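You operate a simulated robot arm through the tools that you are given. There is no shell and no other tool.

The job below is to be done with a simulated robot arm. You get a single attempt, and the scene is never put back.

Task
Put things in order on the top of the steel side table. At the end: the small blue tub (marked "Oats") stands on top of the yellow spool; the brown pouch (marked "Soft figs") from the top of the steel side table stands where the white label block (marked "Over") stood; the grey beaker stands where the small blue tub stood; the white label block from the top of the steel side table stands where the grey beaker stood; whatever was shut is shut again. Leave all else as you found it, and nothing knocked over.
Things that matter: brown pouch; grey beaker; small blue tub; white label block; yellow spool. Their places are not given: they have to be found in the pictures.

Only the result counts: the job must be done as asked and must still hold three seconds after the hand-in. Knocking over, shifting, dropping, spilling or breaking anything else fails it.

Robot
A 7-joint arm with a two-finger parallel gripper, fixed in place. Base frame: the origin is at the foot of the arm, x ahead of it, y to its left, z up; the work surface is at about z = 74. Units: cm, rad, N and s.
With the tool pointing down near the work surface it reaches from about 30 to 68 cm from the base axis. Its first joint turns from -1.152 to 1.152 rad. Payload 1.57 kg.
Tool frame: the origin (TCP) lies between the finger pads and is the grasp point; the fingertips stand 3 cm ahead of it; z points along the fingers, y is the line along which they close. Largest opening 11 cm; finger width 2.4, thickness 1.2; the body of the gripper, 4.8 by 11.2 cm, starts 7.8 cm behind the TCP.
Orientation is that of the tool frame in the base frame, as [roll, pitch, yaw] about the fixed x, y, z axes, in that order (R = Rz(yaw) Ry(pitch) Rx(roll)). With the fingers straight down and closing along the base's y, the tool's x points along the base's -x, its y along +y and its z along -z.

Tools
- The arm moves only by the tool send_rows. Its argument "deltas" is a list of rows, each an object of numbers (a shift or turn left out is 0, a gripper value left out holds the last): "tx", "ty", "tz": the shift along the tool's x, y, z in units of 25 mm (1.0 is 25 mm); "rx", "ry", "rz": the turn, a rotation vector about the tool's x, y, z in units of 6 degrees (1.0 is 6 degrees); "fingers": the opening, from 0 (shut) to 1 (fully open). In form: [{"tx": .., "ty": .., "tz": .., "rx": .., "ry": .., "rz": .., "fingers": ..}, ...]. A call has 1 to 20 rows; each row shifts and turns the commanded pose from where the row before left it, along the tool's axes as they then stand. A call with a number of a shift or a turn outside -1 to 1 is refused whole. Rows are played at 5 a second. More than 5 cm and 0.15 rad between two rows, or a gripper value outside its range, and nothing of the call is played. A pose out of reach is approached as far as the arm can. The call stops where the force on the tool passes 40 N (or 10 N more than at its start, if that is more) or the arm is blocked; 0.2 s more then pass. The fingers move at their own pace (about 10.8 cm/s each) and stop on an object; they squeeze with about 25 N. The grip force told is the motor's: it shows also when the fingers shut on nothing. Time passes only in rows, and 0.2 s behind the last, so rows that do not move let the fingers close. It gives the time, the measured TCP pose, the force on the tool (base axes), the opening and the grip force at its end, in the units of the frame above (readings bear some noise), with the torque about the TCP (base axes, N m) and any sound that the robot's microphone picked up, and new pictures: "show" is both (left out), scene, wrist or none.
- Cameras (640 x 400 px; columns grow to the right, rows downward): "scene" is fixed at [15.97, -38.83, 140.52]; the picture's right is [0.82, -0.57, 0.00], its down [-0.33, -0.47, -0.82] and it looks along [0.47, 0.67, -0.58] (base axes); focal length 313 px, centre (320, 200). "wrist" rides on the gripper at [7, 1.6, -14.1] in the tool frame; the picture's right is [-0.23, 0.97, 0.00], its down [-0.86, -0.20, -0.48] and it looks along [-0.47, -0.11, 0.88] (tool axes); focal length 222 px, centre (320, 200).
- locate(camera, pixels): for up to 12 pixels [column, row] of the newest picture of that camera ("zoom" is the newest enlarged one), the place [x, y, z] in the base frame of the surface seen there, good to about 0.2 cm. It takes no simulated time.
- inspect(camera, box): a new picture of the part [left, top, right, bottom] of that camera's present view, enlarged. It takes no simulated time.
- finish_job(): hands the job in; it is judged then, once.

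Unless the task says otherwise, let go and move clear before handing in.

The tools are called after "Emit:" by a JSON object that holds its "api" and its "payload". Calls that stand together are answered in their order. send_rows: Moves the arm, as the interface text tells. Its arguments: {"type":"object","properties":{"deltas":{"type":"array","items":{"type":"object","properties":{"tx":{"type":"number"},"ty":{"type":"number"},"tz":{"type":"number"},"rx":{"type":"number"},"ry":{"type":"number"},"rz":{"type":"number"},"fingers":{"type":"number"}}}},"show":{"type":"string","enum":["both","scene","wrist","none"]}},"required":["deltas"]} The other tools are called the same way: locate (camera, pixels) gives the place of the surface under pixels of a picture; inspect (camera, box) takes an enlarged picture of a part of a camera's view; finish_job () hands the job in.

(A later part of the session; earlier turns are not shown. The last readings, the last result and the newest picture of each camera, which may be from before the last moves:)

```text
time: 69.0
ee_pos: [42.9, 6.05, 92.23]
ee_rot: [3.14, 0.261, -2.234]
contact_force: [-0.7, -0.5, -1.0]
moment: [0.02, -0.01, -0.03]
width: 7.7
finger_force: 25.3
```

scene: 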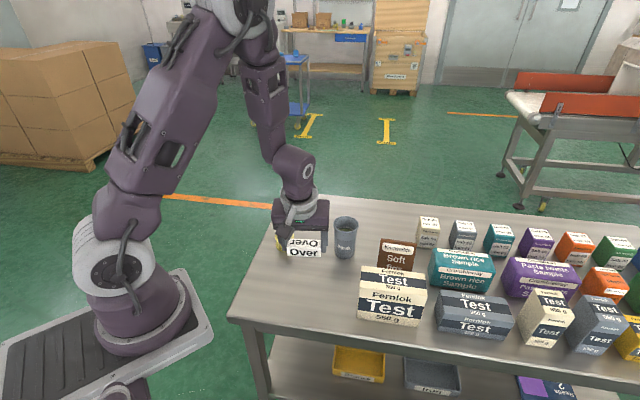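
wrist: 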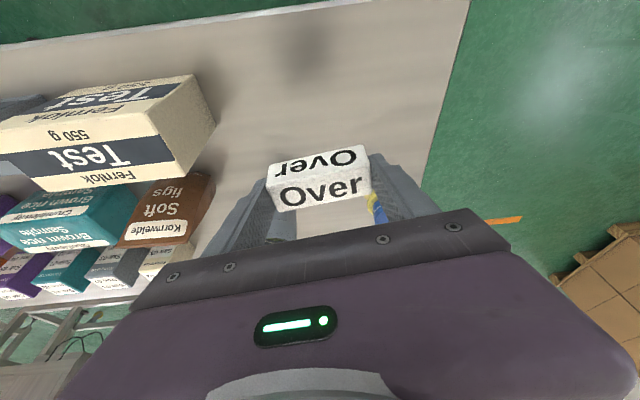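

The block is above its goal at TCP (42.9, 6.05). I'll lower it to about 1 cm above the table.

Emit:
{"api": "send_rows", "payload": {"deltas": [{"tx": 0.037, "tz": 0.138}, {"tx": 0.087, "tz": 0.323}, {"tx": 0.124, "tz": 0.462}, {"tx": 0.124, "tz": 0.462}, {"tx": 0.124, "tz": 0.462}, {"tx": 0.124, "tz": 0.462}, {"tx": 0.124, "tz": 0.462}, {"tx": 0.124, "tz": 0.462}, {"tx": 0.124, "tz": 0.462}, {"tx": 0.124, "tz": 0.462}, {"tx": 0.124, "tz": 0.462}, {"tx": 0.087, "tz": 0.323}, {"tx": 0.05, "tz": 0.185}, {"tx": 0.025, "tz": 0.092}, {}]}}

Emit:
{"api": "inspect", "payload": {"camera": "wrist", "box": [220, 120, 420, 240]}}

```text
time: 72.2
ee_pos: [42.77, 6.14, 78.54]
ee_rot: [3.141, 0.262, -2.234]
contact_force: [-0.5, 0.3, 0.2]
moment: [0.0, -0.01, 0.0]
width: 7.69
finger_force: 25.2
```

scene: 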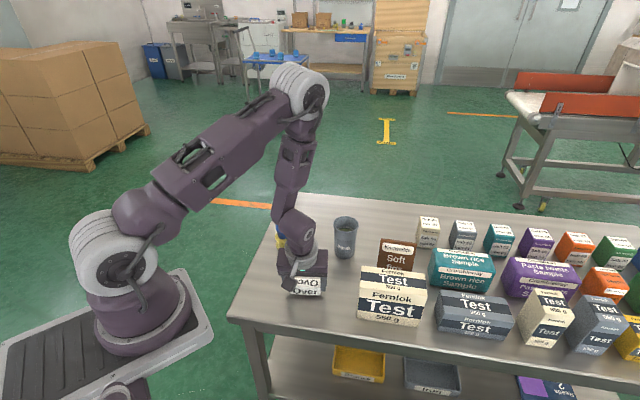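
wrist: 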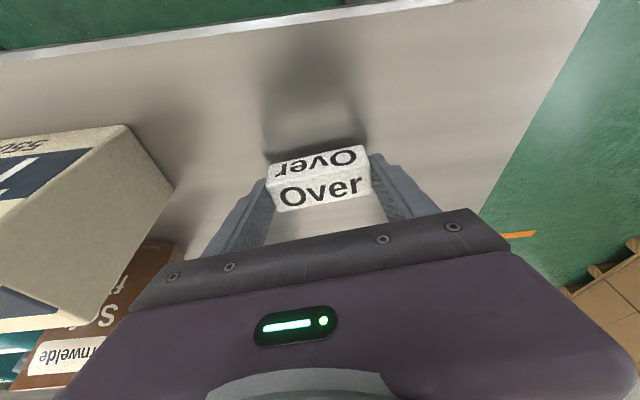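

```text
3.20 times, centred on (320, 180) of wrist
```

zoom: 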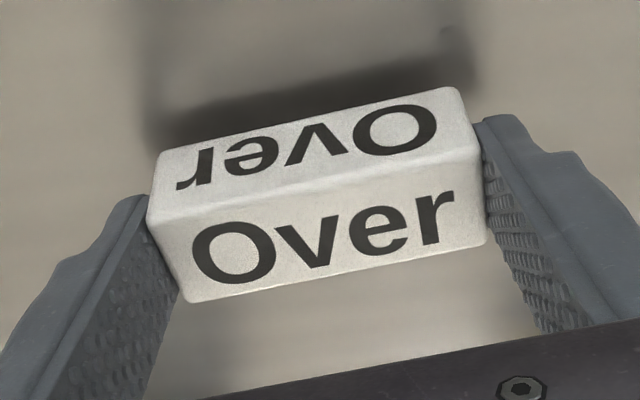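

Emit:
{"api": "locate", "payload": {"camera": "zoom", "pixels": [[155, 218], [474, 155], [484, 238], [195, 296], [320, 235], [165, 160], [450, 92], [310, 80]]}}

```text
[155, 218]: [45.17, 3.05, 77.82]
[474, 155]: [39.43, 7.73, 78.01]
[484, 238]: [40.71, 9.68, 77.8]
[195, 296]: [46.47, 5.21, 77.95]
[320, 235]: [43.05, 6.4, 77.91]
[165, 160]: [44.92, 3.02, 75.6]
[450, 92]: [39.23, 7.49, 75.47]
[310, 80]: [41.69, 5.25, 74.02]
```

The block hovers at (42.95, 6.42) with its top at 77.9, about 8 mm from touching down. I'll lower it the rest of the way in fine steps and watch the force.

Emit:
{"api": "send_rows", "payload": {"deltas": [{"tx": 0.05, "ty": -0.02, "tz": 0.08}, {"tx": 0.022, "tz": 0.08}, {"tx": 0.019, "tz": 0.07}, {}], "show": "none"}}

Emit:
{"api": "send_rows", "payload": {"deltas": [{"tx": 0.008, "tz": 0.03}, {}], "show": "none"}}

Emit:
{"api": "send_rows", "payload": {"deltas": [{"tx": 0.008, "tz": 0.03}, {}], "show": "wrist"}}

Emit:
{"api": "locate", "payload": {"camera": "wrist", "pixels": [[290, 192], [350, 182], [320, 197], [320, 183], [300, 200]]}}

```text
time: 73.2
ee_pos: [42.86, 5.94, 77.95]
ee_rot: [-3.14, 0.262, -2.233]
contact_force: [-0.8, -0.7, -0.8]
moment: [-0.02, -0.04, -0.04]
width: 7.7
finger_force: 25.5
```

```text
time: 73.8
ee_pos: [42.68, 5.91, 77.83]
ee_rot: [-3.141, 0.262, -2.233]
contact_force: [0.1, -0.3, -0.2]
moment: [-0.01, -0.01, -0.01]
width: 7.7
finger_force: 25.3
```

```text
time: 74.4
ee_pos: [42.72, 6.09, 77.77]
ee_rot: [-3.141, 0.263, -2.235]
contact_force: [0.5, 0.4, -0.8]
moment: [-0.02, 0.0, -0.01]
width: 7.71
finger_force: 24.7
```

wrist: 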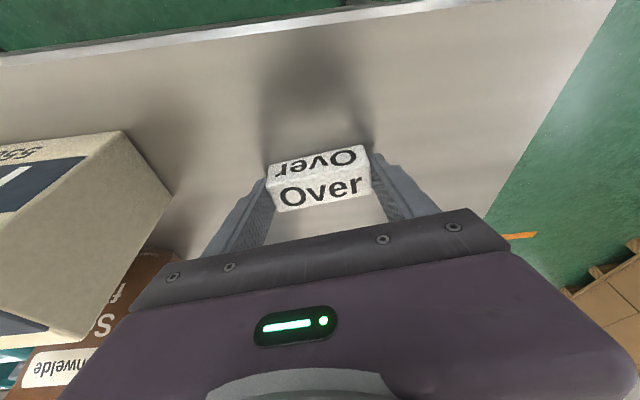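

```text
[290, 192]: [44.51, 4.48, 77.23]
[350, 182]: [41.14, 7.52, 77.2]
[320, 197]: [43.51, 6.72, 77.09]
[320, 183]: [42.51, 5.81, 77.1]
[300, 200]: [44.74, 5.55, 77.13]
```

Emit:
{"api": "send_rows", "payload": {"deltas": [{"tx": 0.006, "tz": 0.022}, {}], "show": "none"}}

Emit:
{"api": "send_rows", "payload": {"deltas": [{"tx": 0.006, "tz": 0.022}, {}], "show": "none"}}

```text
time: 75.0
ee_pos: [42.88, 5.94, 77.79]
ee_rot: [3.14, 0.262, -2.236]
contact_force: [0.8, 1.1, 0.4]
moment: [0.02, 0.0, -0.01]
width: 7.71
finger_force: 25.1
```

```text
time: 75.6
ee_pos: [42.73, 5.99, 77.69]
ee_rot: [-3.141, 0.262, -2.236]
contact_force: [-1.2, -0.6, 5.6]
moment: [-0.12, -0.13, -0.03]
width: 7.67
finger_force: 24.6
```

The 5.6 N contact shows the block is on the table. I'll open in stages.

Emit:
{"api": "send_rows", "payload": {"deltas": [{"fingers": 0.72}, {"fingers": 0.8}, {"fingers": 0.9}, {"fingers": 1.0}, {}, {}]}}

Emit:
{"api": "inspect", "payload": {"camera": "wrist", "box": [220, 120, 420, 240]}}

```text
time: 77.0
ee_pos: [42.72, 5.92, 77.66]
ee_rot: [-3.141, 0.261, -2.235]
contact_force: [-0.2, 0.2, 0.3]
moment: [0.03, -0.01, -0.02]
width: 11.01
finger_force: 0.1
```

scene: 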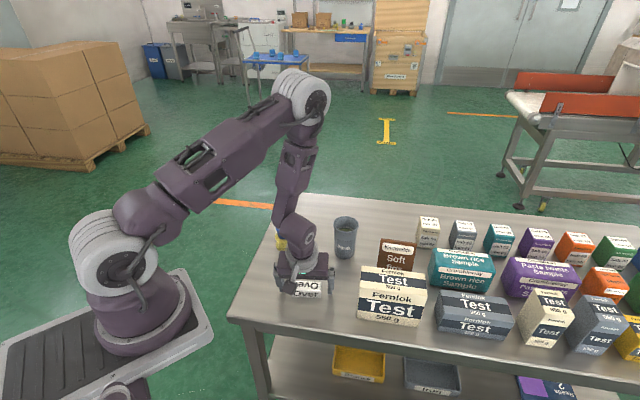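
wrist: 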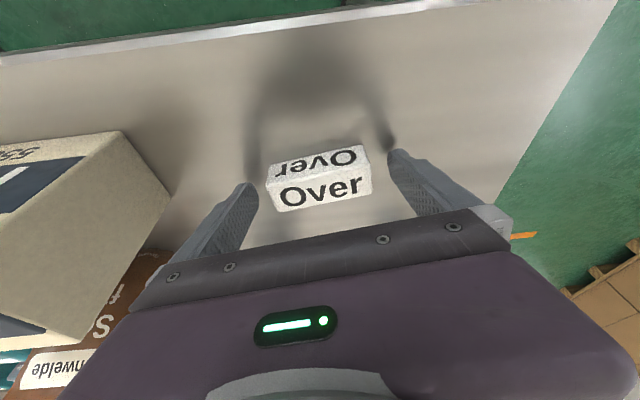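

```text
3.20 times, centred on (320, 180) of wrist
```

zoom: 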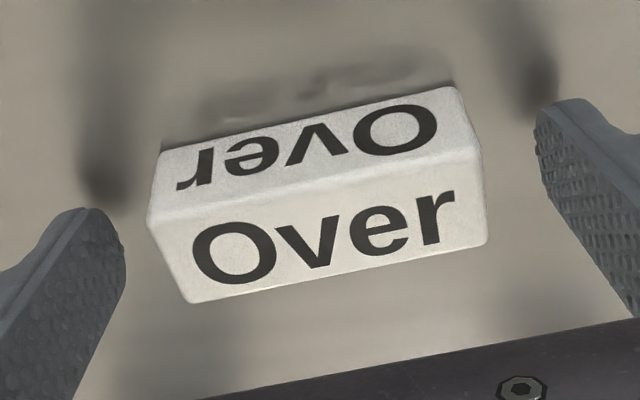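

The block stands free between the open fingers. I'll go straight up.

Emit:
{"api": "send_rows", "payload": {"deltas": [{"tx": -0.05, "tz": -0.2}, {"tx": -0.107, "tz": -0.4}, {"tx": -0.188, "tz": -0.7}, {"tx": -0.215, "tz": -0.8}, {"tx": -0.215, "tz": -0.8}, {"tx": -0.215, "tz": -0.8}, {"tx": -0.215, "tz": -0.8}, {"tx": -0.215, "tz": -0.8}, {"tx": -0.215, "tz": -0.8}, {"tx": -0.107, "tz": -0.4}, {}]}}

Emit:
{"api": "inspect", "payload": {"camera": "scene", "box": [250, 200, 450, 325]}}

```text
time: 79.4
ee_pos: [42.76, 5.98, 94.56]
ee_rot: [-3.14, 0.264, -2.233]
contact_force: [0.2, 0.3, -0.7]
moment: [0.02, -0.01, 0.0]
width: 11.02
finger_force: 0.1
```

scene: 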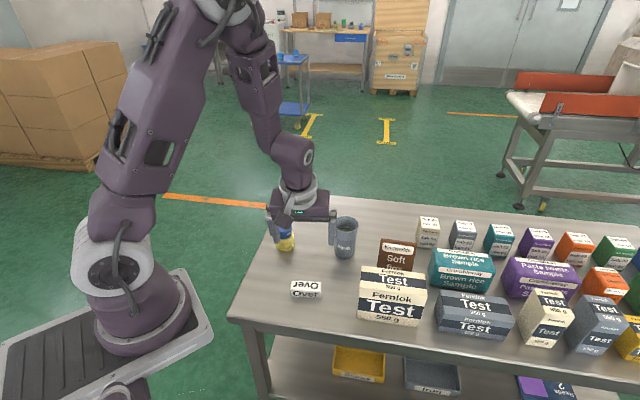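
wrist: 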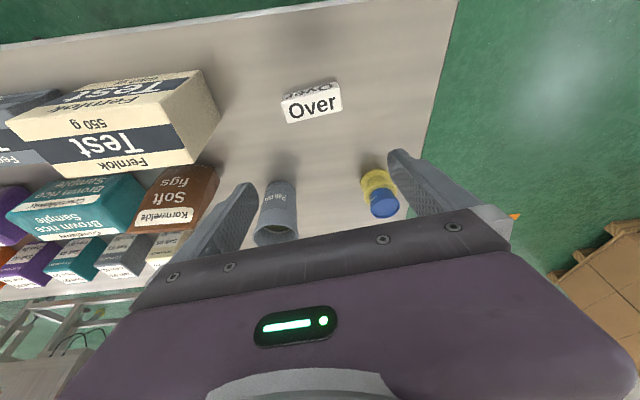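

```text
3.20 times, centred on (350, 262) of scene
```

zoom: 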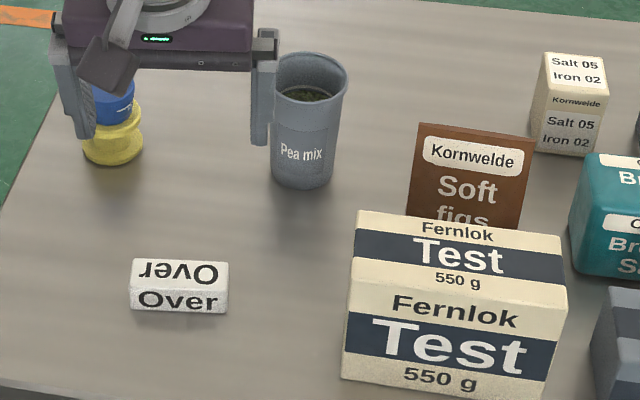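

The block stands at the beaker's old place. Now the pouch: I'll measure the neighbouring boxes' tops and faces before flying over them.

Emit:
{"api": "locate", "payload": {"camera": "scene", "pixels": [[393, 271], [363, 269], [425, 277], [360, 290], [425, 295], [383, 240], [415, 246], [427, 222], [462, 258], [435, 255], [397, 262], [420, 245]]}}

Emit:
{"api": "inspect", "payload": {"camera": "wrist", "box": [60, 120, 260, 280]}}

```text
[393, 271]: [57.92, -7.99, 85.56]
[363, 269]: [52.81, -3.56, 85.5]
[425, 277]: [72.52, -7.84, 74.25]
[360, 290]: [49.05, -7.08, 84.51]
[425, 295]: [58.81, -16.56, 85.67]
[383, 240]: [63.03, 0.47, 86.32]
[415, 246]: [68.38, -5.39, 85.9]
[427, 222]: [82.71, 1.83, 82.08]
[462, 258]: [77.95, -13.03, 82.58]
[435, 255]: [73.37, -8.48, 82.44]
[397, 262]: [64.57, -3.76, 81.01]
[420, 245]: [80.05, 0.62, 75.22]
```

```text
2.50 times, centred on (160, 200) of wrist
```

zoom: 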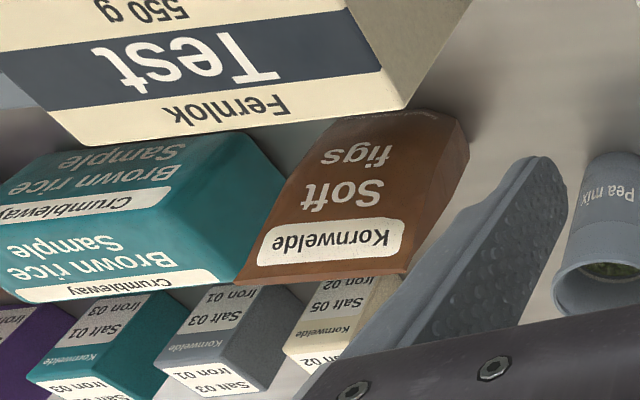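

The Fernlok box top is at 85.6 and the teal box top at 82.5. I'll fly over to the pouch at TCP z 98 and look at it closely.

Emit:
{"api": "send_rows", "payload": {"deltas": [{"tx": -0.267, "ty": -0.748, "tz": -0.2}, {"tx": -0.267, "ty": -0.748, "tz": -0.15}, {"tx": -0.267, "ty": -0.748, "tz": -0.1}, {"tx": -0.267, "ty": -0.748, "tz": -0.1}, {"tx": -0.267, "ty": -0.748}, {"tx": -0.267, "ty": -0.748}, {"tx": -0.267, "ty": -0.748}, {"tx": -0.267, "ty": -0.748}, {"tx": -0.267, "ty": -0.748}, {"tx": -0.267, "ty": -0.748}, {"tx": -0.267, "ty": -0.748}, {"tx": -0.267, "ty": -0.748}, {}]}}

Emit:
{"api": "inspect", "payload": {"camera": "wrist", "box": [220, 60, 420, 190]}}

```text
time: 82.2
ee_pos: [64.98, -2.16, 97.68]
ee_rot: [3.14, 0.261, -2.232]
contact_force: [-0.1, -0.3, 0.6]
moment: [-0.01, -0.01, 0.0]
width: 11.0
finger_force: 0.1
```

scene: 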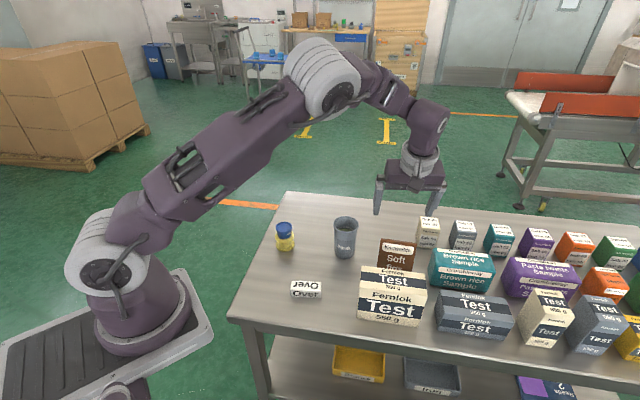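
wrist: 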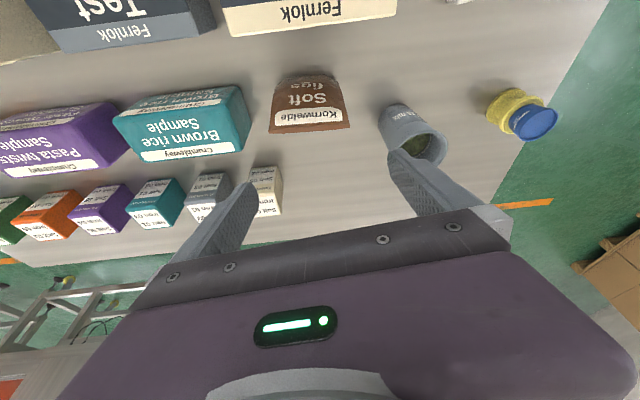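

```text
3.08 times, centred on (320, 125) of wrist
```

zoom: 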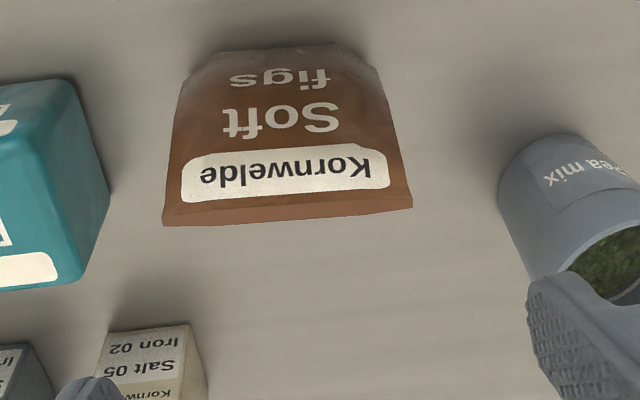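

The pouch shows clearly: the seam runs from (163,222) to (412,205) in the zoom. I'll measure its outline.

Emit:
{"api": "locate", "payload": {"camera": "zoom", "pixels": [[168, 221], [407, 203], [290, 212], [170, 185], [400, 180], [180, 100], [378, 90], [205, 65], [345, 55], [270, 60], [290, 170], [275, 110]]}}

Emit:
{"api": "locate", "payload": {"camera": "zoom", "pixels": [[290, 222], [170, 205], [406, 193], [98, 185], [108, 195], [210, 55], [360, 60], [390, 120], [176, 130], [200, 330], [105, 340], [85, 275]]}}

```text
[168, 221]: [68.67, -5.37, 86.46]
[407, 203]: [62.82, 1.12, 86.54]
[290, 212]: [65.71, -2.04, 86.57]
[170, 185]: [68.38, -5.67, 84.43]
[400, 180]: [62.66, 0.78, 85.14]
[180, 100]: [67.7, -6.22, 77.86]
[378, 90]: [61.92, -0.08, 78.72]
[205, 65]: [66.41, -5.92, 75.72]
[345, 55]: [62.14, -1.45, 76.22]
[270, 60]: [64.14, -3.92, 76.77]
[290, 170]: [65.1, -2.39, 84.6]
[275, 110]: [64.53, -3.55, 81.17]
```

```text
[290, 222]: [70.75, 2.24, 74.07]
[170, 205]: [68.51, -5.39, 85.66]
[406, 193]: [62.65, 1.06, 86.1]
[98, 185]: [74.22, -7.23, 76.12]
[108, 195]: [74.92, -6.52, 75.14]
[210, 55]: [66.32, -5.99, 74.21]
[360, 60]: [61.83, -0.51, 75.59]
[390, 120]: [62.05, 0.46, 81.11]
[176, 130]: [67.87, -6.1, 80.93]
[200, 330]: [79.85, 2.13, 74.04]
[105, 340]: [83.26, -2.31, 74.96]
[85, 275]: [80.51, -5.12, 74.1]
```

The pouch is 8.8 cm wide with near-vertical ends, its centre is near (65.7, -2.1), and its yaw is -48°. I'll turn the tool 10° to match and come down to just above it.

Emit:
{"api": "send_rows", "payload": {"deltas": [{"rx": 0.218, "rz": 0.813}, {"rx": 0.218, "rz": 0.813}, {"tx": 0.125, "ty": -0.037, "tz": 0.52}, {"tx": 0.125, "ty": -0.037, "tz": 0.52}, {"tx": 0.125, "ty": -0.037, "tz": 0.52}, {"tx": 0.125, "ty": -0.037, "tz": 0.52}, {"tx": 0.125, "ty": -0.037, "tz": 0.52}, {}]}}

Emit:
{"api": "inspect", "payload": {"camera": "wrist", "box": [200, 90, 440, 230]}}

```text
time: 84.0
ee_pos: [65.46, -2.23, 91.21]
ee_rot: [-3.141, 0.262, -2.411]
contact_force: [0.4, -0.8, 0.2]
moment: [-0.01, -0.03, 0.03]
width: 11.03
finger_force: 0.1
```

scene: 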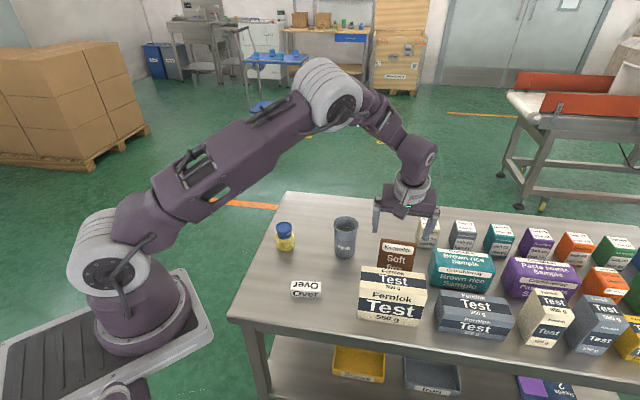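
wrist: 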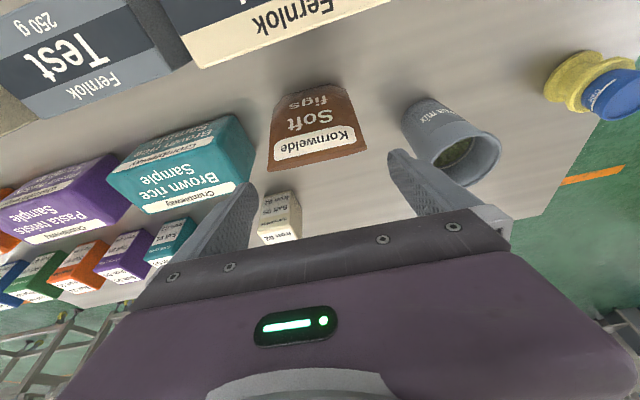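

```text
2.67 times, centred on (320, 160) of wrist
```

zoom: 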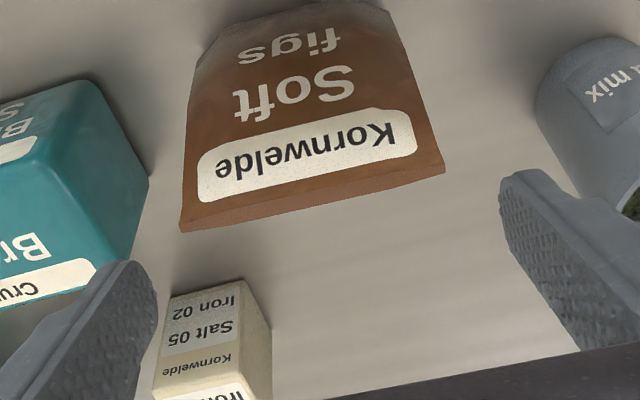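

The seam is parallel to the closing axis. I'll locate the seam ends and the finger pads to check centring before descending.

Emit:
{"api": "locate", "payload": {"camera": "zoom", "pixels": [[187, 224], [438, 170], [312, 198], [150, 290], [505, 200], [240, 300], [200, 290]]}}

```text
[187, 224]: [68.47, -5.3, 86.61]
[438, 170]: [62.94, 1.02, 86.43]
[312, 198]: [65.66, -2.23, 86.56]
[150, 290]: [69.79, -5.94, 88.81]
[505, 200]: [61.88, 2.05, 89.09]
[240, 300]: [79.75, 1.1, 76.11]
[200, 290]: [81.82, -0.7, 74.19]
```

The pads sit at u 51.1 and 39.9 and the pouch is centred at 45.5, so the centring is good. I'll descend vertically around the pouch's ends.

Emit:
{"api": "send_rows", "payload": {"deltas": [{"tx": 0.107, "tz": 0.4}, {"tx": 0.134, "tz": 0.5}, {"tx": 0.134, "tz": 0.5}, {"tx": 0.134, "tz": 0.5}, {"tx": 0.134, "tz": 0.5}, {"tx": 0.134, "tz": 0.5}, {"tx": 0.107, "tz": 0.4}, {"tx": 0.08, "tz": 0.3}, {"tx": 0.04, "tz": 0.15}, {}]}}

Emit:
{"api": "inspect", "payload": {"camera": "wrist", "box": [200, 110, 440, 260]}}

Emit:
{"api": "inspect", "payload": {"camera": "scene", "box": [340, 170, 480, 290]}}

```text
time: 86.2
ee_pos: [65.51, -2.25, 81.42]
ee_rot: [3.141, 0.264, -2.411]
contact_force: [0.8, 0.4, -0.3]
moment: [0.03, 0.01, -0.03]
width: 10.99
finger_force: 0.1
```

scene: 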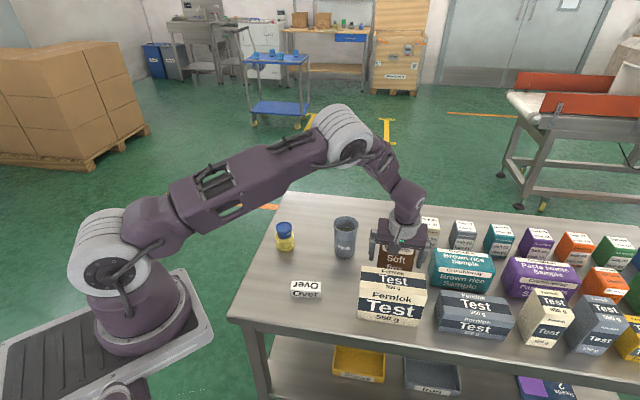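
wrist: 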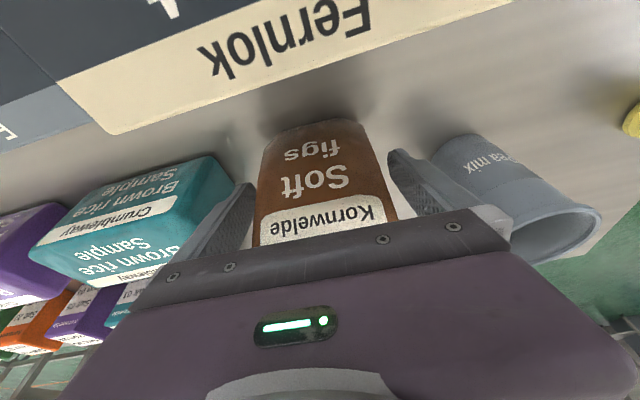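

```text
2.67 times, centred on (320, 185) of wrist
```

zoom: 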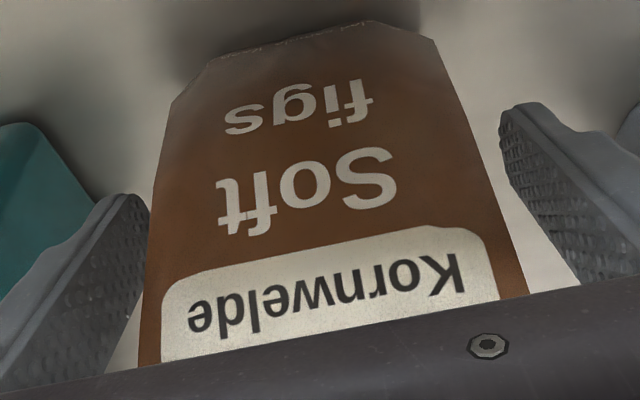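

```text
3.33 times, centred on (410, 230) of scene
```

zoom: 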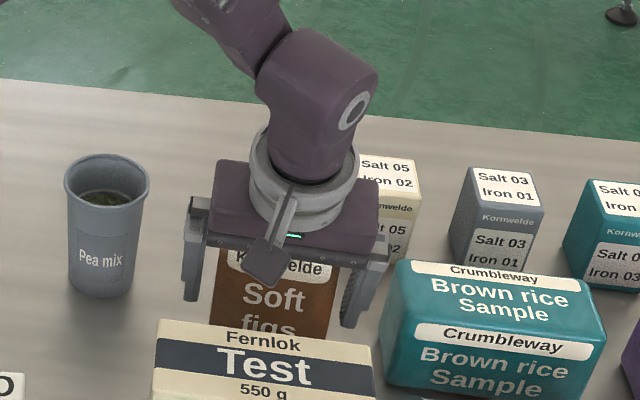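

Both fingers straddle the pouch with clearance, and the gripper body is 3 cm above the seam. I'll close in stages.

Emit:
{"api": "send_rows", "payload": {"deltas": [{"fingers": 0.9}, {"fingers": 0.84}, {"fingers": 0.79}, {"fingers": 0.75}, {"fingers": 0.0}, {}, {}]}}

Emit:
{"api": "inspect", "payload": {"camera": "wrist", "box": [200, 110, 440, 260]}}

```text
time: 87.8
ee_pos: [65.49, -2.21, 81.44]
ee_rot: [-3.141, 0.262, -2.41]
contact_force: [-0.4, 0.3, 1.1]
moment: [-0.08, -0.09, -0.04]
width: 8.99
finger_force: 24.9
```

scene: 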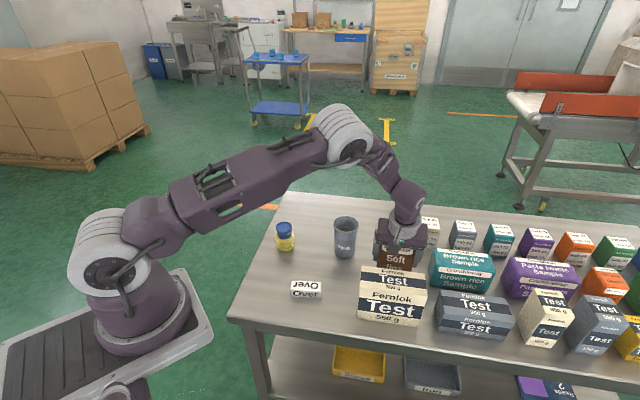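
wrist: 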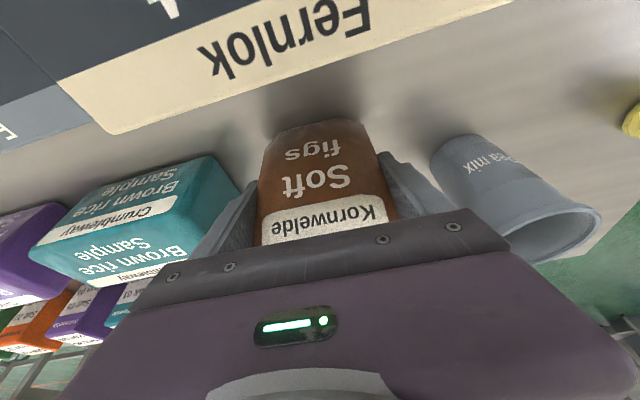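

```text
2.67 times, centred on (320, 185) of wrist
```

zoom: 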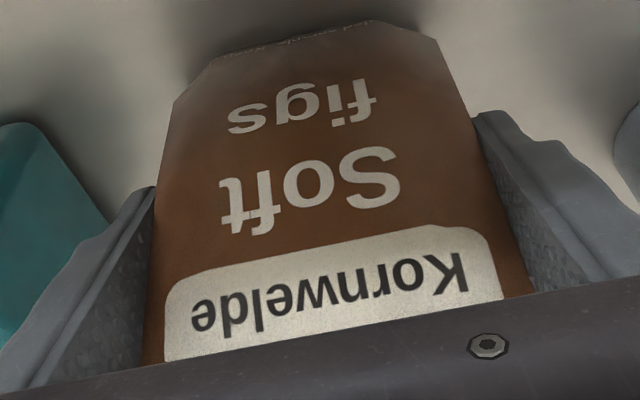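

The pouch is gripped at 8.99 cm with 25 N. I'll lift 5 mm slowly and check that it follows straight.

Emit:
{"api": "send_rows", "payload": {"deltas": [{"tx": -0.014, "tz": -0.05}, {"tx": -0.019, "tz": -0.07}, {"tx": -0.019, "tz": -0.07}, {}], "show": "wrist"}}

Emit:
{"api": "inspect", "payload": {"camera": "wrist", "box": [200, 110, 440, 260]}}

Emit:
{"api": "inspect", "payload": {"camera": "scene", "box": [340, 170, 480, 290]}}

```text
time: 88.8
ee_pos: [65.58, -2.14, 82.01]
ee_rot: [3.141, 0.261, -2.409]
contact_force: [0.5, 0.5, -2.2]
moment: [0.0, -0.02, 0.01]
width: 8.96
finger_force: 24.4
```

wrist: 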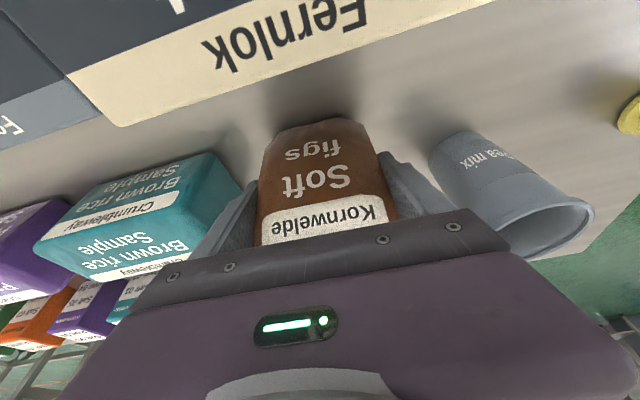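

```text
2.67 times, centred on (320, 185) of wrist
```

zoom: 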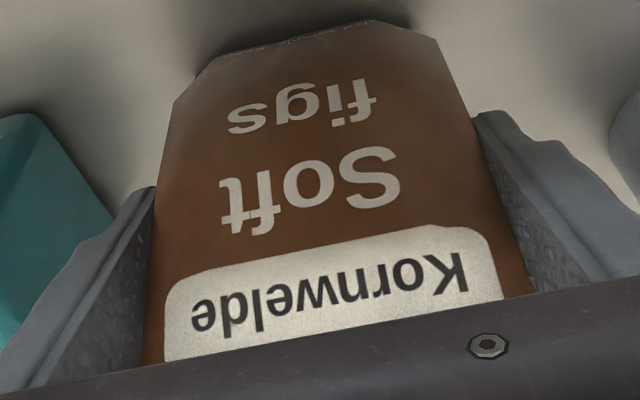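

```text
3.33 times, centred on (410, 230) of scene
```

zoom: 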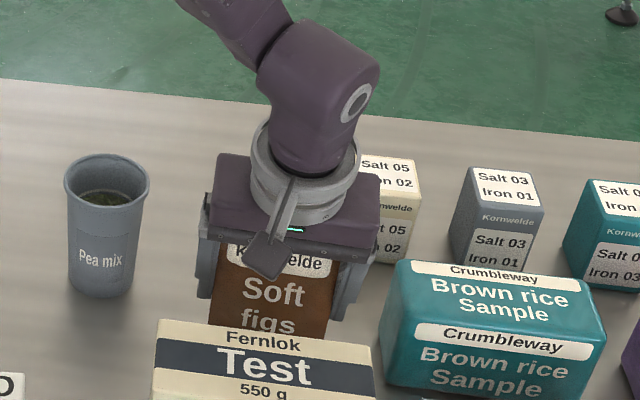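

The pouch follows the gripper exactly, at about 2.2 N weight. I'll lift it straight up to clear the beaker.

Emit:
{"api": "send_rows", "payload": {"deltas": [{"tx": -0.04, "tz": -0.15}, {"tx": -0.067, "tz": -0.25}, {"tx": -0.094, "tz": -0.35}, {"tx": -0.121, "tz": -0.45}, {"tx": -0.121, "tz": -0.45}, {"tx": -0.121, "tz": -0.45}, {"tx": -0.121, "tz": -0.45}, {"tx": -0.121, "tz": -0.45}, {"tx": -0.121, "tz": -0.45}, {"tx": -0.121, "tz": -0.45}, {"tx": -0.121, "tz": -0.45}, {"tx": -0.121, "tz": -0.45}, {"tx": -0.094, "tz": -0.35}, {"tx": -0.054, "tz": -0.2}, {"tx": -0.013, "tz": -0.05}, {}]}}

Emit:
{"api": "inspect", "payload": {"camera": "scene", "box": [320, 100, 480, 260]}}

```text
time: 92.2
ee_pos: [65.38, -2.28, 95.96]
ee_rot: [3.14, 0.26, -2.411]
contact_force: [-0.4, -0.2, -0.7]
moment: [-0.01, -0.03, 0.01]
width: 8.98
finger_force: 25.5
```

scene: 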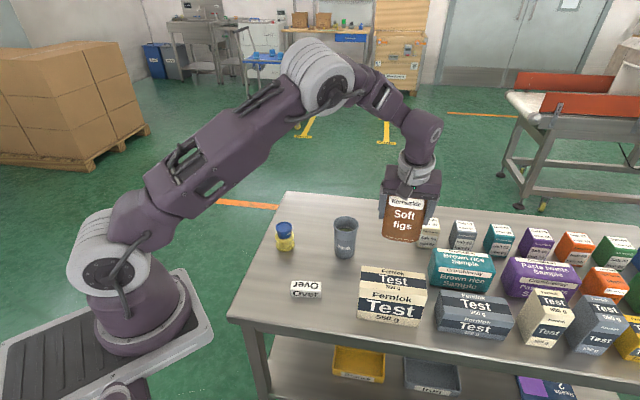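
wrist: 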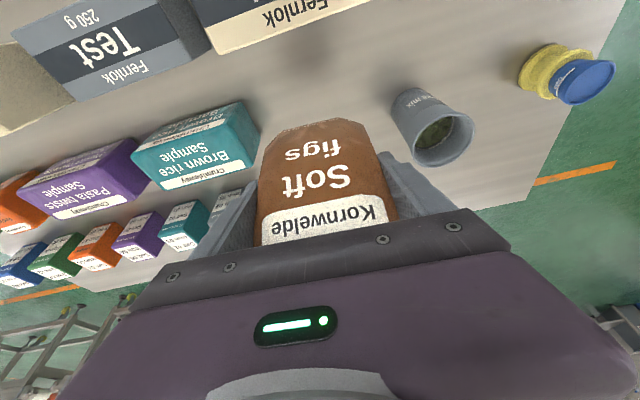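

```text
2.50 times, centred on (400, 180) of scene
```

zoom: 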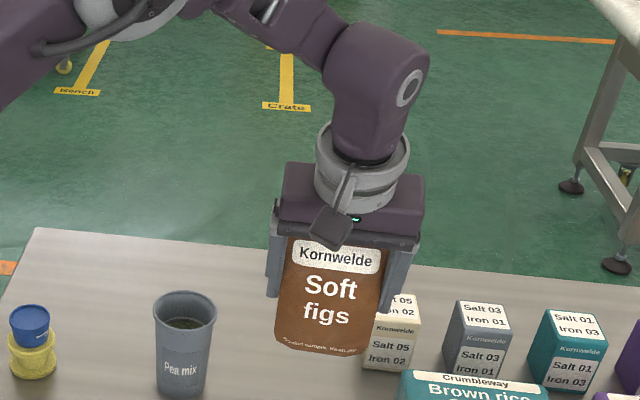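

The pouch hangs upright well above the boxes. I'll carry it across to above the label block's old place.

Emit:
{"api": "send_rows", "payload": {"deltas": [{"tx": -0.098, "ty": 0.101, "tz": 0.026}, {"tx": -0.245, "ty": 0.253, "tz": 0.066}, {"tx": -0.391, "ty": 0.405, "tz": 0.105}, {"tx": -0.489, "ty": 0.507, "tz": 0.131}, {"tx": -0.489, "ty": 0.507, "tz": 0.131}, {"tx": -0.489, "ty": 0.507, "tz": 0.131}, {"tx": -0.489, "ty": 0.507, "tz": 0.131}, {"tx": -0.489, "ty": 0.507, "tz": 0.131}, {"tx": -0.489, "ty": 0.507, "tz": 0.131}, {"tx": -0.489, "ty": 0.507, "tz": 0.131}, {"tx": -0.489, "ty": 0.507, "tz": 0.131}, {"tx": -0.489, "ty": 0.507, "tz": 0.131}, {"tx": -0.489, "ty": 0.507, "tz": 0.131}, {"tx": -0.489, "ty": 0.507, "tz": 0.131}, {"tx": -0.489, "ty": 0.507, "tz": 0.131}, {"tx": -0.391, "ty": 0.405, "tz": 0.105}, {"tx": -0.245, "ty": 0.253, "tz": 0.066}, {"tx": -0.098, "ty": 0.101, "tz": 0.026}, {}, {}]}}

Emit:
{"api": "inspect", "payload": {"camera": "scene", "box": [270, 110, 410, 270]}}

```text
time: 96.4
ee_pos: [66.96, 24.77, 95.87]
ee_rot: [-3.141, 0.262, -2.41]
contact_force: [-0.9, 0.3, -1.8]
moment: [-0.04, -0.01, 0.02]
width: 8.97
finger_force: 25.0
```

scene: 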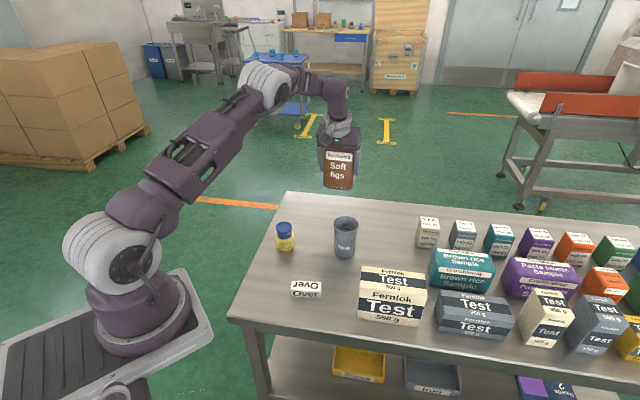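
wrist: 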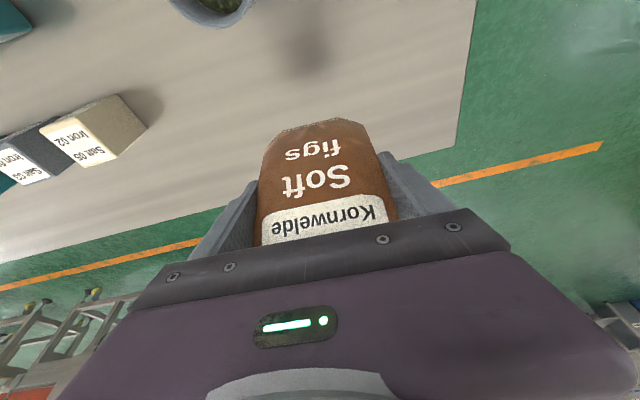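

```text
2.50 times, centred on (340, 190) of scene
```

zoom: 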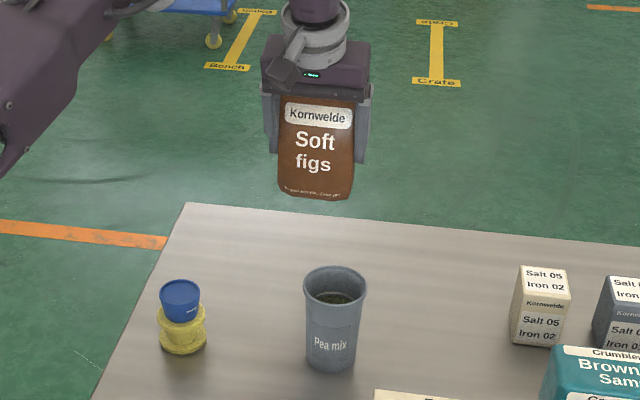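

The pouch is above its goal, upright and clear of the beaker. I'll lower it to about 1 cm above the table.

Emit:
{"api": "send_rows", "payload": {"deltas": [{"tx": 0.037, "tz": 0.137}, {"tx": 0.086, "tz": 0.321}, {"tx": 0.123, "tz": 0.458}, {"tx": 0.123, "tz": 0.458}, {"tx": 0.123, "tz": 0.458}, {"tx": 0.123, "tz": 0.458}, {"tx": 0.123, "tz": 0.458}, {"tx": 0.123, "tz": 0.458}, {"tx": 0.123, "tz": 0.458}, {"tx": 0.123, "tz": 0.458}, {"tx": 0.123, "tz": 0.458}, {"tx": 0.086, "tz": 0.321}, {"tx": 0.049, "tz": 0.183}, {"tx": 0.025, "tz": 0.092}, {}, {}]}}

Emit:
{"api": "inspect", "payload": {"camera": "scene", "box": [290, 150, 390, 260]}}

Emit:
{"api": "inspect", "payload": {"camera": "wrist", "box": [200, 90, 440, 260]}}

```text
time: 99.8
ee_pos: [66.89, 24.56, 82.45]
ee_rot: [3.141, 0.263, -2.41]
contact_force: [0.3, 0.3, -1.9]
moment: [0.02, -0.01, 0.0]
width: 8.97
finger_force: 24.5
```

scene: 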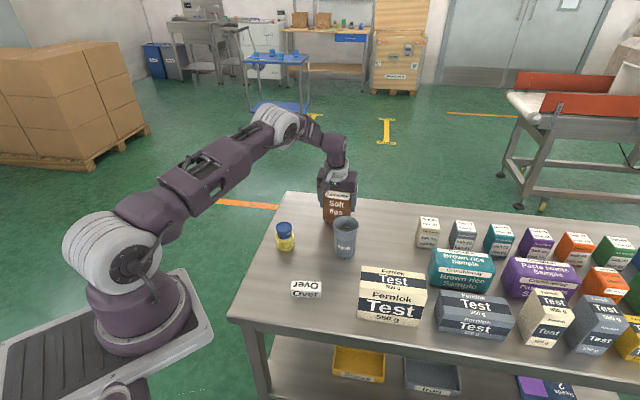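
wrist: 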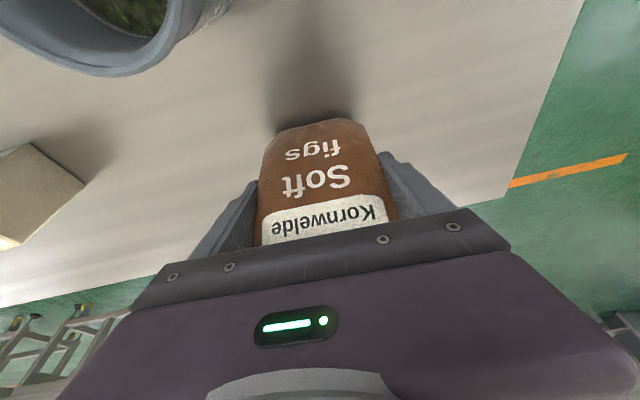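

```text
3.64 times, centred on (340, 205) of scene
```

zoom: 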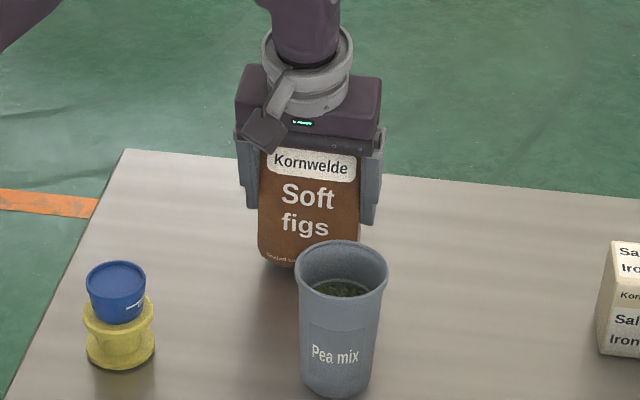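

```text
2.35 times, centred on (320, 175) of wrist
```

zoom: 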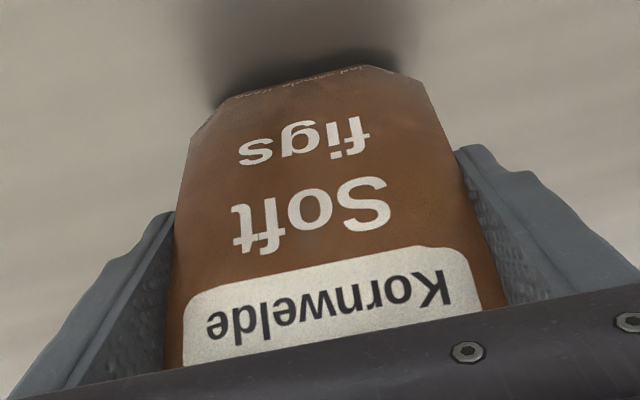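

The pouch is about 1 cm above its spot and upright. I'll lower it in fine steps until it touches.

Emit:
{"api": "send_rows", "payload": {"deltas": [{"tx": 0.022, "tz": 0.08}, {"tx": 0.022, "tz": 0.08}, {"tx": 0.019, "tz": 0.07}, {}], "show": "none"}}

Emit:
{"api": "send_rows", "payload": {"deltas": [{"tx": 0.008, "tz": 0.03}, {}], "show": "none"}}

Emit:
{"api": "send_rows", "payload": {"deltas": [{"tx": 0.008, "tz": 0.03}, {}], "show": "none"}}

Emit:
{"api": "send_rows", "payload": {"deltas": [{"tx": 0.006, "tz": 0.022}, {}], "show": "none"}}

```text
time: 100.8
ee_pos: [66.99, 24.64, 81.83]
ee_rot: [-3.141, 0.261, -2.409]
contact_force: [-0.2, 0.0, -1.3]
moment: [0.0, 0.03, 0.03]
width: 9.0
finger_force: 25.5
```

```text
time: 101.4
ee_pos: [66.87, 24.56, 81.83]
ee_rot: [-3.14, 0.261, -2.409]
contact_force: [-0.3, 0.2, -1.3]
moment: [-0.02, -0.01, 0.0]
width: 8.98
finger_force: 24.6
```

```text
time: 102.0
ee_pos: [66.95, 24.67, 81.72]
ee_rot: [-3.141, 0.262, -2.411]
contact_force: [-0.3, -0.6, -1.7]
moment: [-0.02, 0.01, -0.01]
width: 8.98
finger_force: 25.1
```

```text
time: 102.6
ee_pos: [67.0, 24.68, 81.69]
ee_rot: [-3.141, 0.261, -2.41]
contact_force: [-0.7, -0.2, -1.6]
moment: [0.0, -0.01, -0.03]
width: 9.01
finger_force: 25.4
```

Still hanging, with no contact yet and the force at -1.6 N. I'll continue in half-millimetre steps.

Emit:
{"api": "send_rows", "payload": {"deltas": [{"tx": 0.006, "tz": 0.022}, {}], "show": "none"}}

Emit:
{"api": "send_rows", "payload": {"deltas": [{"tx": 0.006, "tz": 0.022}, {}], "show": "none"}}

Emit:
{"api": "send_rows", "payload": {"deltas": [{"tx": 0.006, "tz": 0.022}, {}], "show": "wrist"}}

```text
time: 103.2
ee_pos: [67.02, 24.61, 81.71]
ee_rot: [-3.14, 0.263, -2.411]
contact_force: [-0.5, 0.1, -1.8]
moment: [0.0, -0.03, -0.02]
width: 9.0
finger_force: 24.7
```

```text
time: 103.8
ee_pos: [66.99, 24.63, 81.59]
ee_rot: [-3.14, 0.262, -2.41]
contact_force: [0.0, 0.2, -1.5]
moment: [0.0, -0.03, 0.0]
width: 8.98
finger_force: 24.9
```

```text
time: 104.4
ee_pos: [66.87, 24.71, 81.5]
ee_rot: [3.141, 0.261, -2.41]
contact_force: [-0.1, -0.6, -1.6]
moment: [-0.04, -0.01, -0.03]
width: 8.99
finger_force: 25.2
```

wrist: 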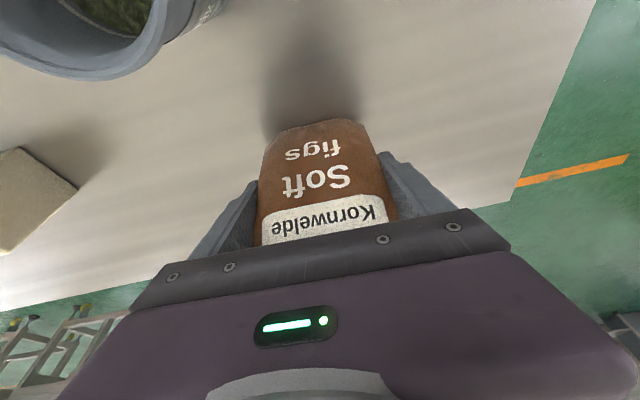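

Emit:
{"api": "send_rows", "payload": {"deltas": [{"tx": 0.005, "tz": 0.02}, {}], "show": "none"}}

Emit:
{"api": "send_rows", "payload": {"deltas": [{"tx": 0.005, "tz": 0.02}, {}], "show": "none"}}

```text
time: 105.0
ee_pos: [67.01, 24.72, 81.51]
ee_rot: [3.141, 0.261, -2.41]
contact_force: [0.4, 1.0, -0.3]
moment: [0.05, 0.07, -0.01]
width: 8.99
finger_force: 24.6
```

```text
time: 105.6
ee_pos: [66.97, 24.7, 81.55]
ee_rot: [-3.141, 0.264, -2.409]
contact_force: [-2.1, -0.2, 7.7]
moment: [0.04, 0.39, 0.03]
width: 8.97
finger_force: 25.3
```

Contact at 7.7 N: the pouch is standing on the table. I'll ease off a hair, then open in stages.

Emit:
{"api": "send_rows", "payload": {"deltas": [{"tx": -0.002, "tz": -0.01}, {}, {"fingers": 0.83}, {"fingers": 0.86}, {"fingers": 0.92}, {"fingers": 1.0}, {}, {}]}}

Emit:
{"api": "inspect", "payload": {"camera": "wrist", "box": [200, 90, 440, 260]}}

Emit:
{"api": "inspect", "payload": {"camera": "scene", "box": [290, 150, 390, 260]}}

```text
time: 107.4
ee_pos: [66.94, 24.49, 81.41]
ee_rot: [-3.141, 0.263, -2.412]
contact_force: [0.3, -0.3, -0.4]
moment: [0.02, 0.01, -0.01]
width: 10.98
finger_force: 0.1
```

scene: 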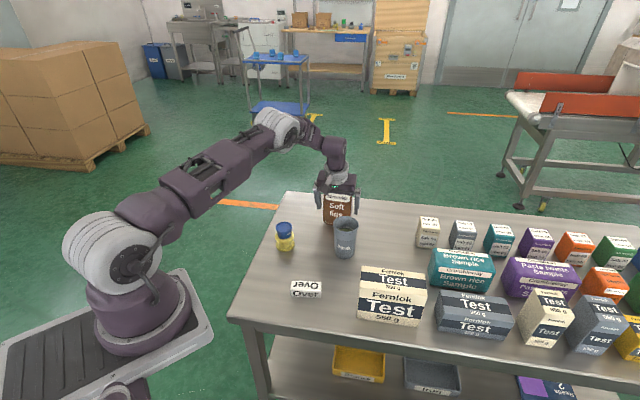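
wrist: 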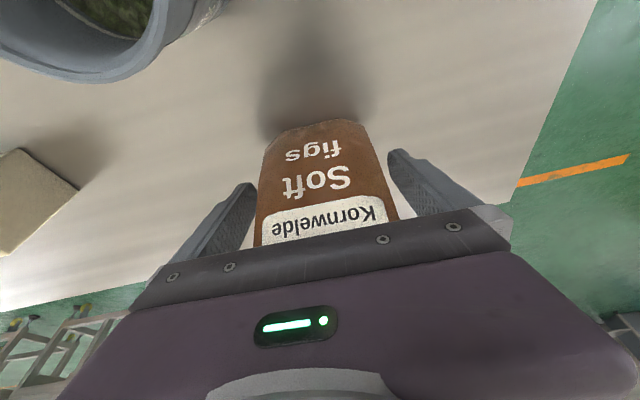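

```text
2.35 times, centred on (320, 175) of wrist
```

zoom: 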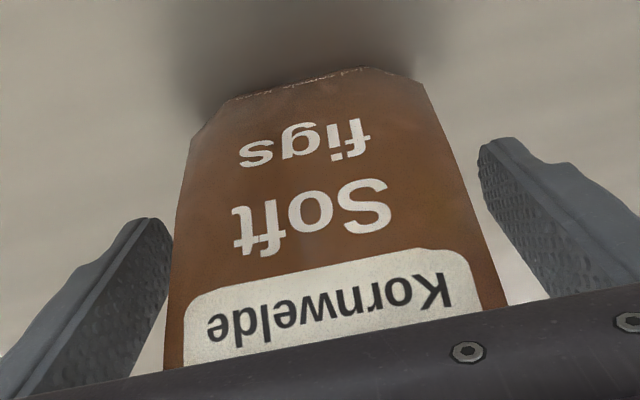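

```text
3.64 times, centred on (340, 205) of scene
```

zoom: 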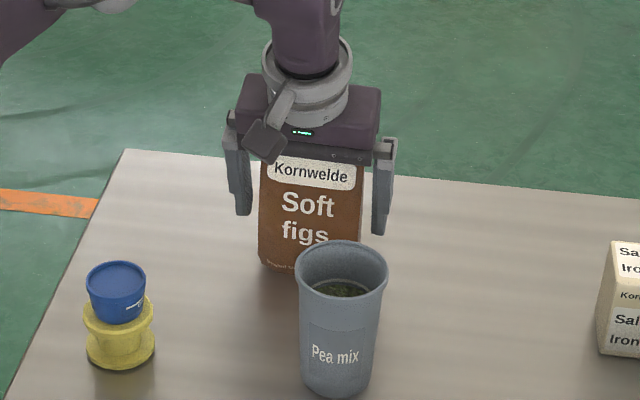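

The pouch stands upright with the fingers open on both sides. I'll rise straight up, slowly at first.

Emit:
{"api": "send_rows", "payload": {"deltas": [{"tx": -0.04, "tz": -0.15}, {"tx": -0.08, "tz": -0.3}, {"tx": -0.107, "tz": -0.4}, {"tx": -0.134, "tz": -0.5}, {"tx": -0.134, "tz": -0.5}, {"tx": -0.134, "tz": -0.5}, {"tx": -0.134, "tz": -0.5}, {"tx": -0.134, "tz": -0.5}, {"tx": -0.134, "tz": -0.5}, {"tx": -0.134, "tz": -0.5}, {"tx": -0.134, "tz": -0.5}, {"tx": -0.107, "tz": -0.4}, {}]}}

Emit:
{"api": "inspect", "payload": {"camera": "wrist", "box": [220, 60, 420, 190]}}

Emit:
{"api": "inspect", "payload": {"camera": "scene", "box": [250, 170, 450, 320]}}

```text
time: 110.2
ee_pos: [67.18, 24.75, 95.13]
ee_rot: [-3.141, 0.261, -2.411]
contact_force: [-0.7, 0.1, 0.2]
moment: [0.0, -0.04, 0.01]
width: 11.01
finger_force: 0.0
```

scene: 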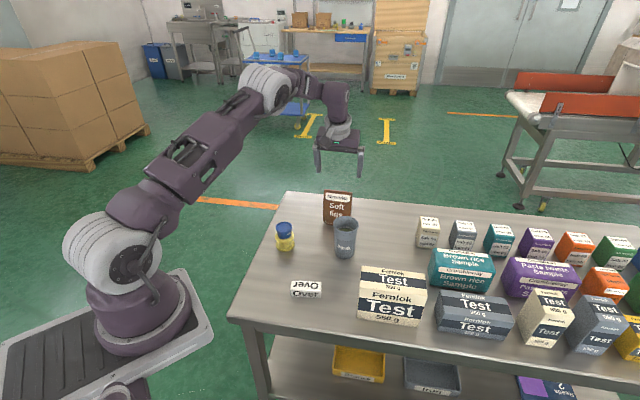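
wrist: 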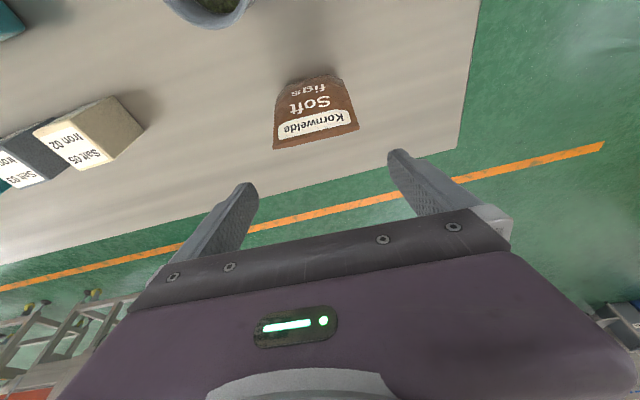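

```text
3.08 times, centred on (320, 125) of wrist
```

zoom: 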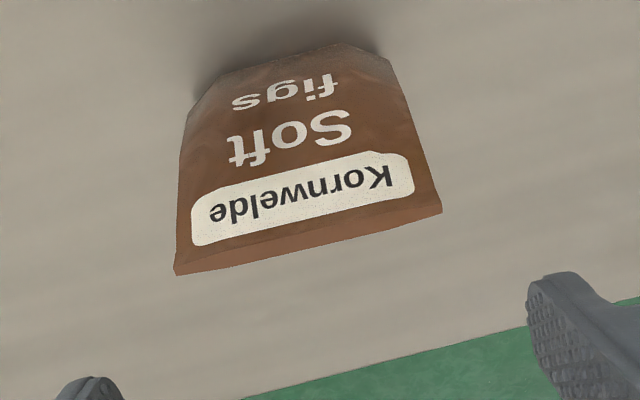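

```text
2.67 times, centred on (350, 245) of scene
```

zoom: 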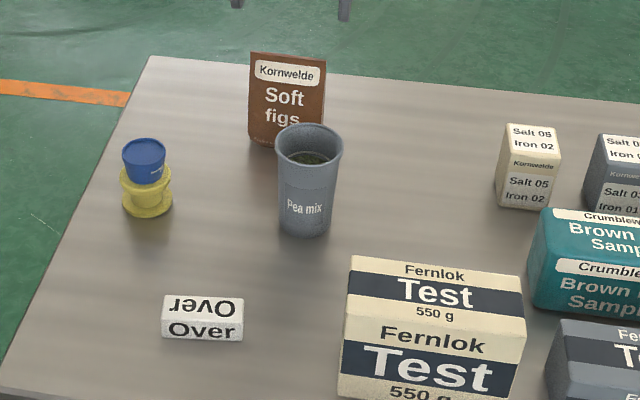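

All four items look in place and upright. I'll verify the pouch, block and spool-with-tub positions numerically.

Emit:
{"api": "locate", "payload": {"camera": "wrist", "pixels": [[275, 147], [357, 128], [316, 137.5], [316, 110], [300, 83], [338, 80]]}}

Emit:
{"api": "locate", "payload": {"camera": "zoom", "pixels": [[168, 299], [240, 303], [240, 322], [165, 317], [127, 150], [161, 150], [144, 140], [144, 160], [146, 212], [251, 54], [324, 62], [288, 58]]}}

```text
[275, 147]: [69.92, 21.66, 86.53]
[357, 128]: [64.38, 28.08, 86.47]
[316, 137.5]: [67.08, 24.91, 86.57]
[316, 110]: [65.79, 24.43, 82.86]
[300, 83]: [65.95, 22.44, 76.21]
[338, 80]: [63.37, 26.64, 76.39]
```

```text
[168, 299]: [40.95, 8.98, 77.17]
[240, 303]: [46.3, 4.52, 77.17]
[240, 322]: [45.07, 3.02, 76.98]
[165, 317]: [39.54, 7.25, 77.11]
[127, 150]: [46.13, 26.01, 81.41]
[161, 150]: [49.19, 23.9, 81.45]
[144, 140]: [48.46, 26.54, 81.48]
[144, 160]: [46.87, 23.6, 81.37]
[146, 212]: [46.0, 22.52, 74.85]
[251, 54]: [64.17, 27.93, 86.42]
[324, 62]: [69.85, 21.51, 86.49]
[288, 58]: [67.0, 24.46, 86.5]
```

The pouch is centred at about (67.1, 24.8) and the block at (42.97, 6.0-6.3). I'll check the tub's centring on the spool more closely.

Emit:
{"api": "inspect", "payload": {"camera": "scene", "box": [261, 212, 309, 257]}}

```text
8.89 times, centred on (285, 234) of scene
```

zoom: 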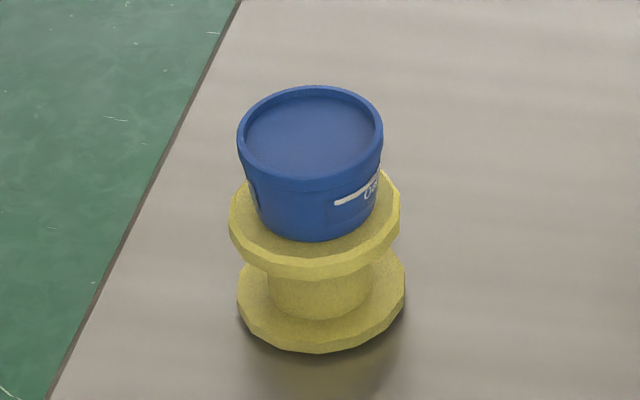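

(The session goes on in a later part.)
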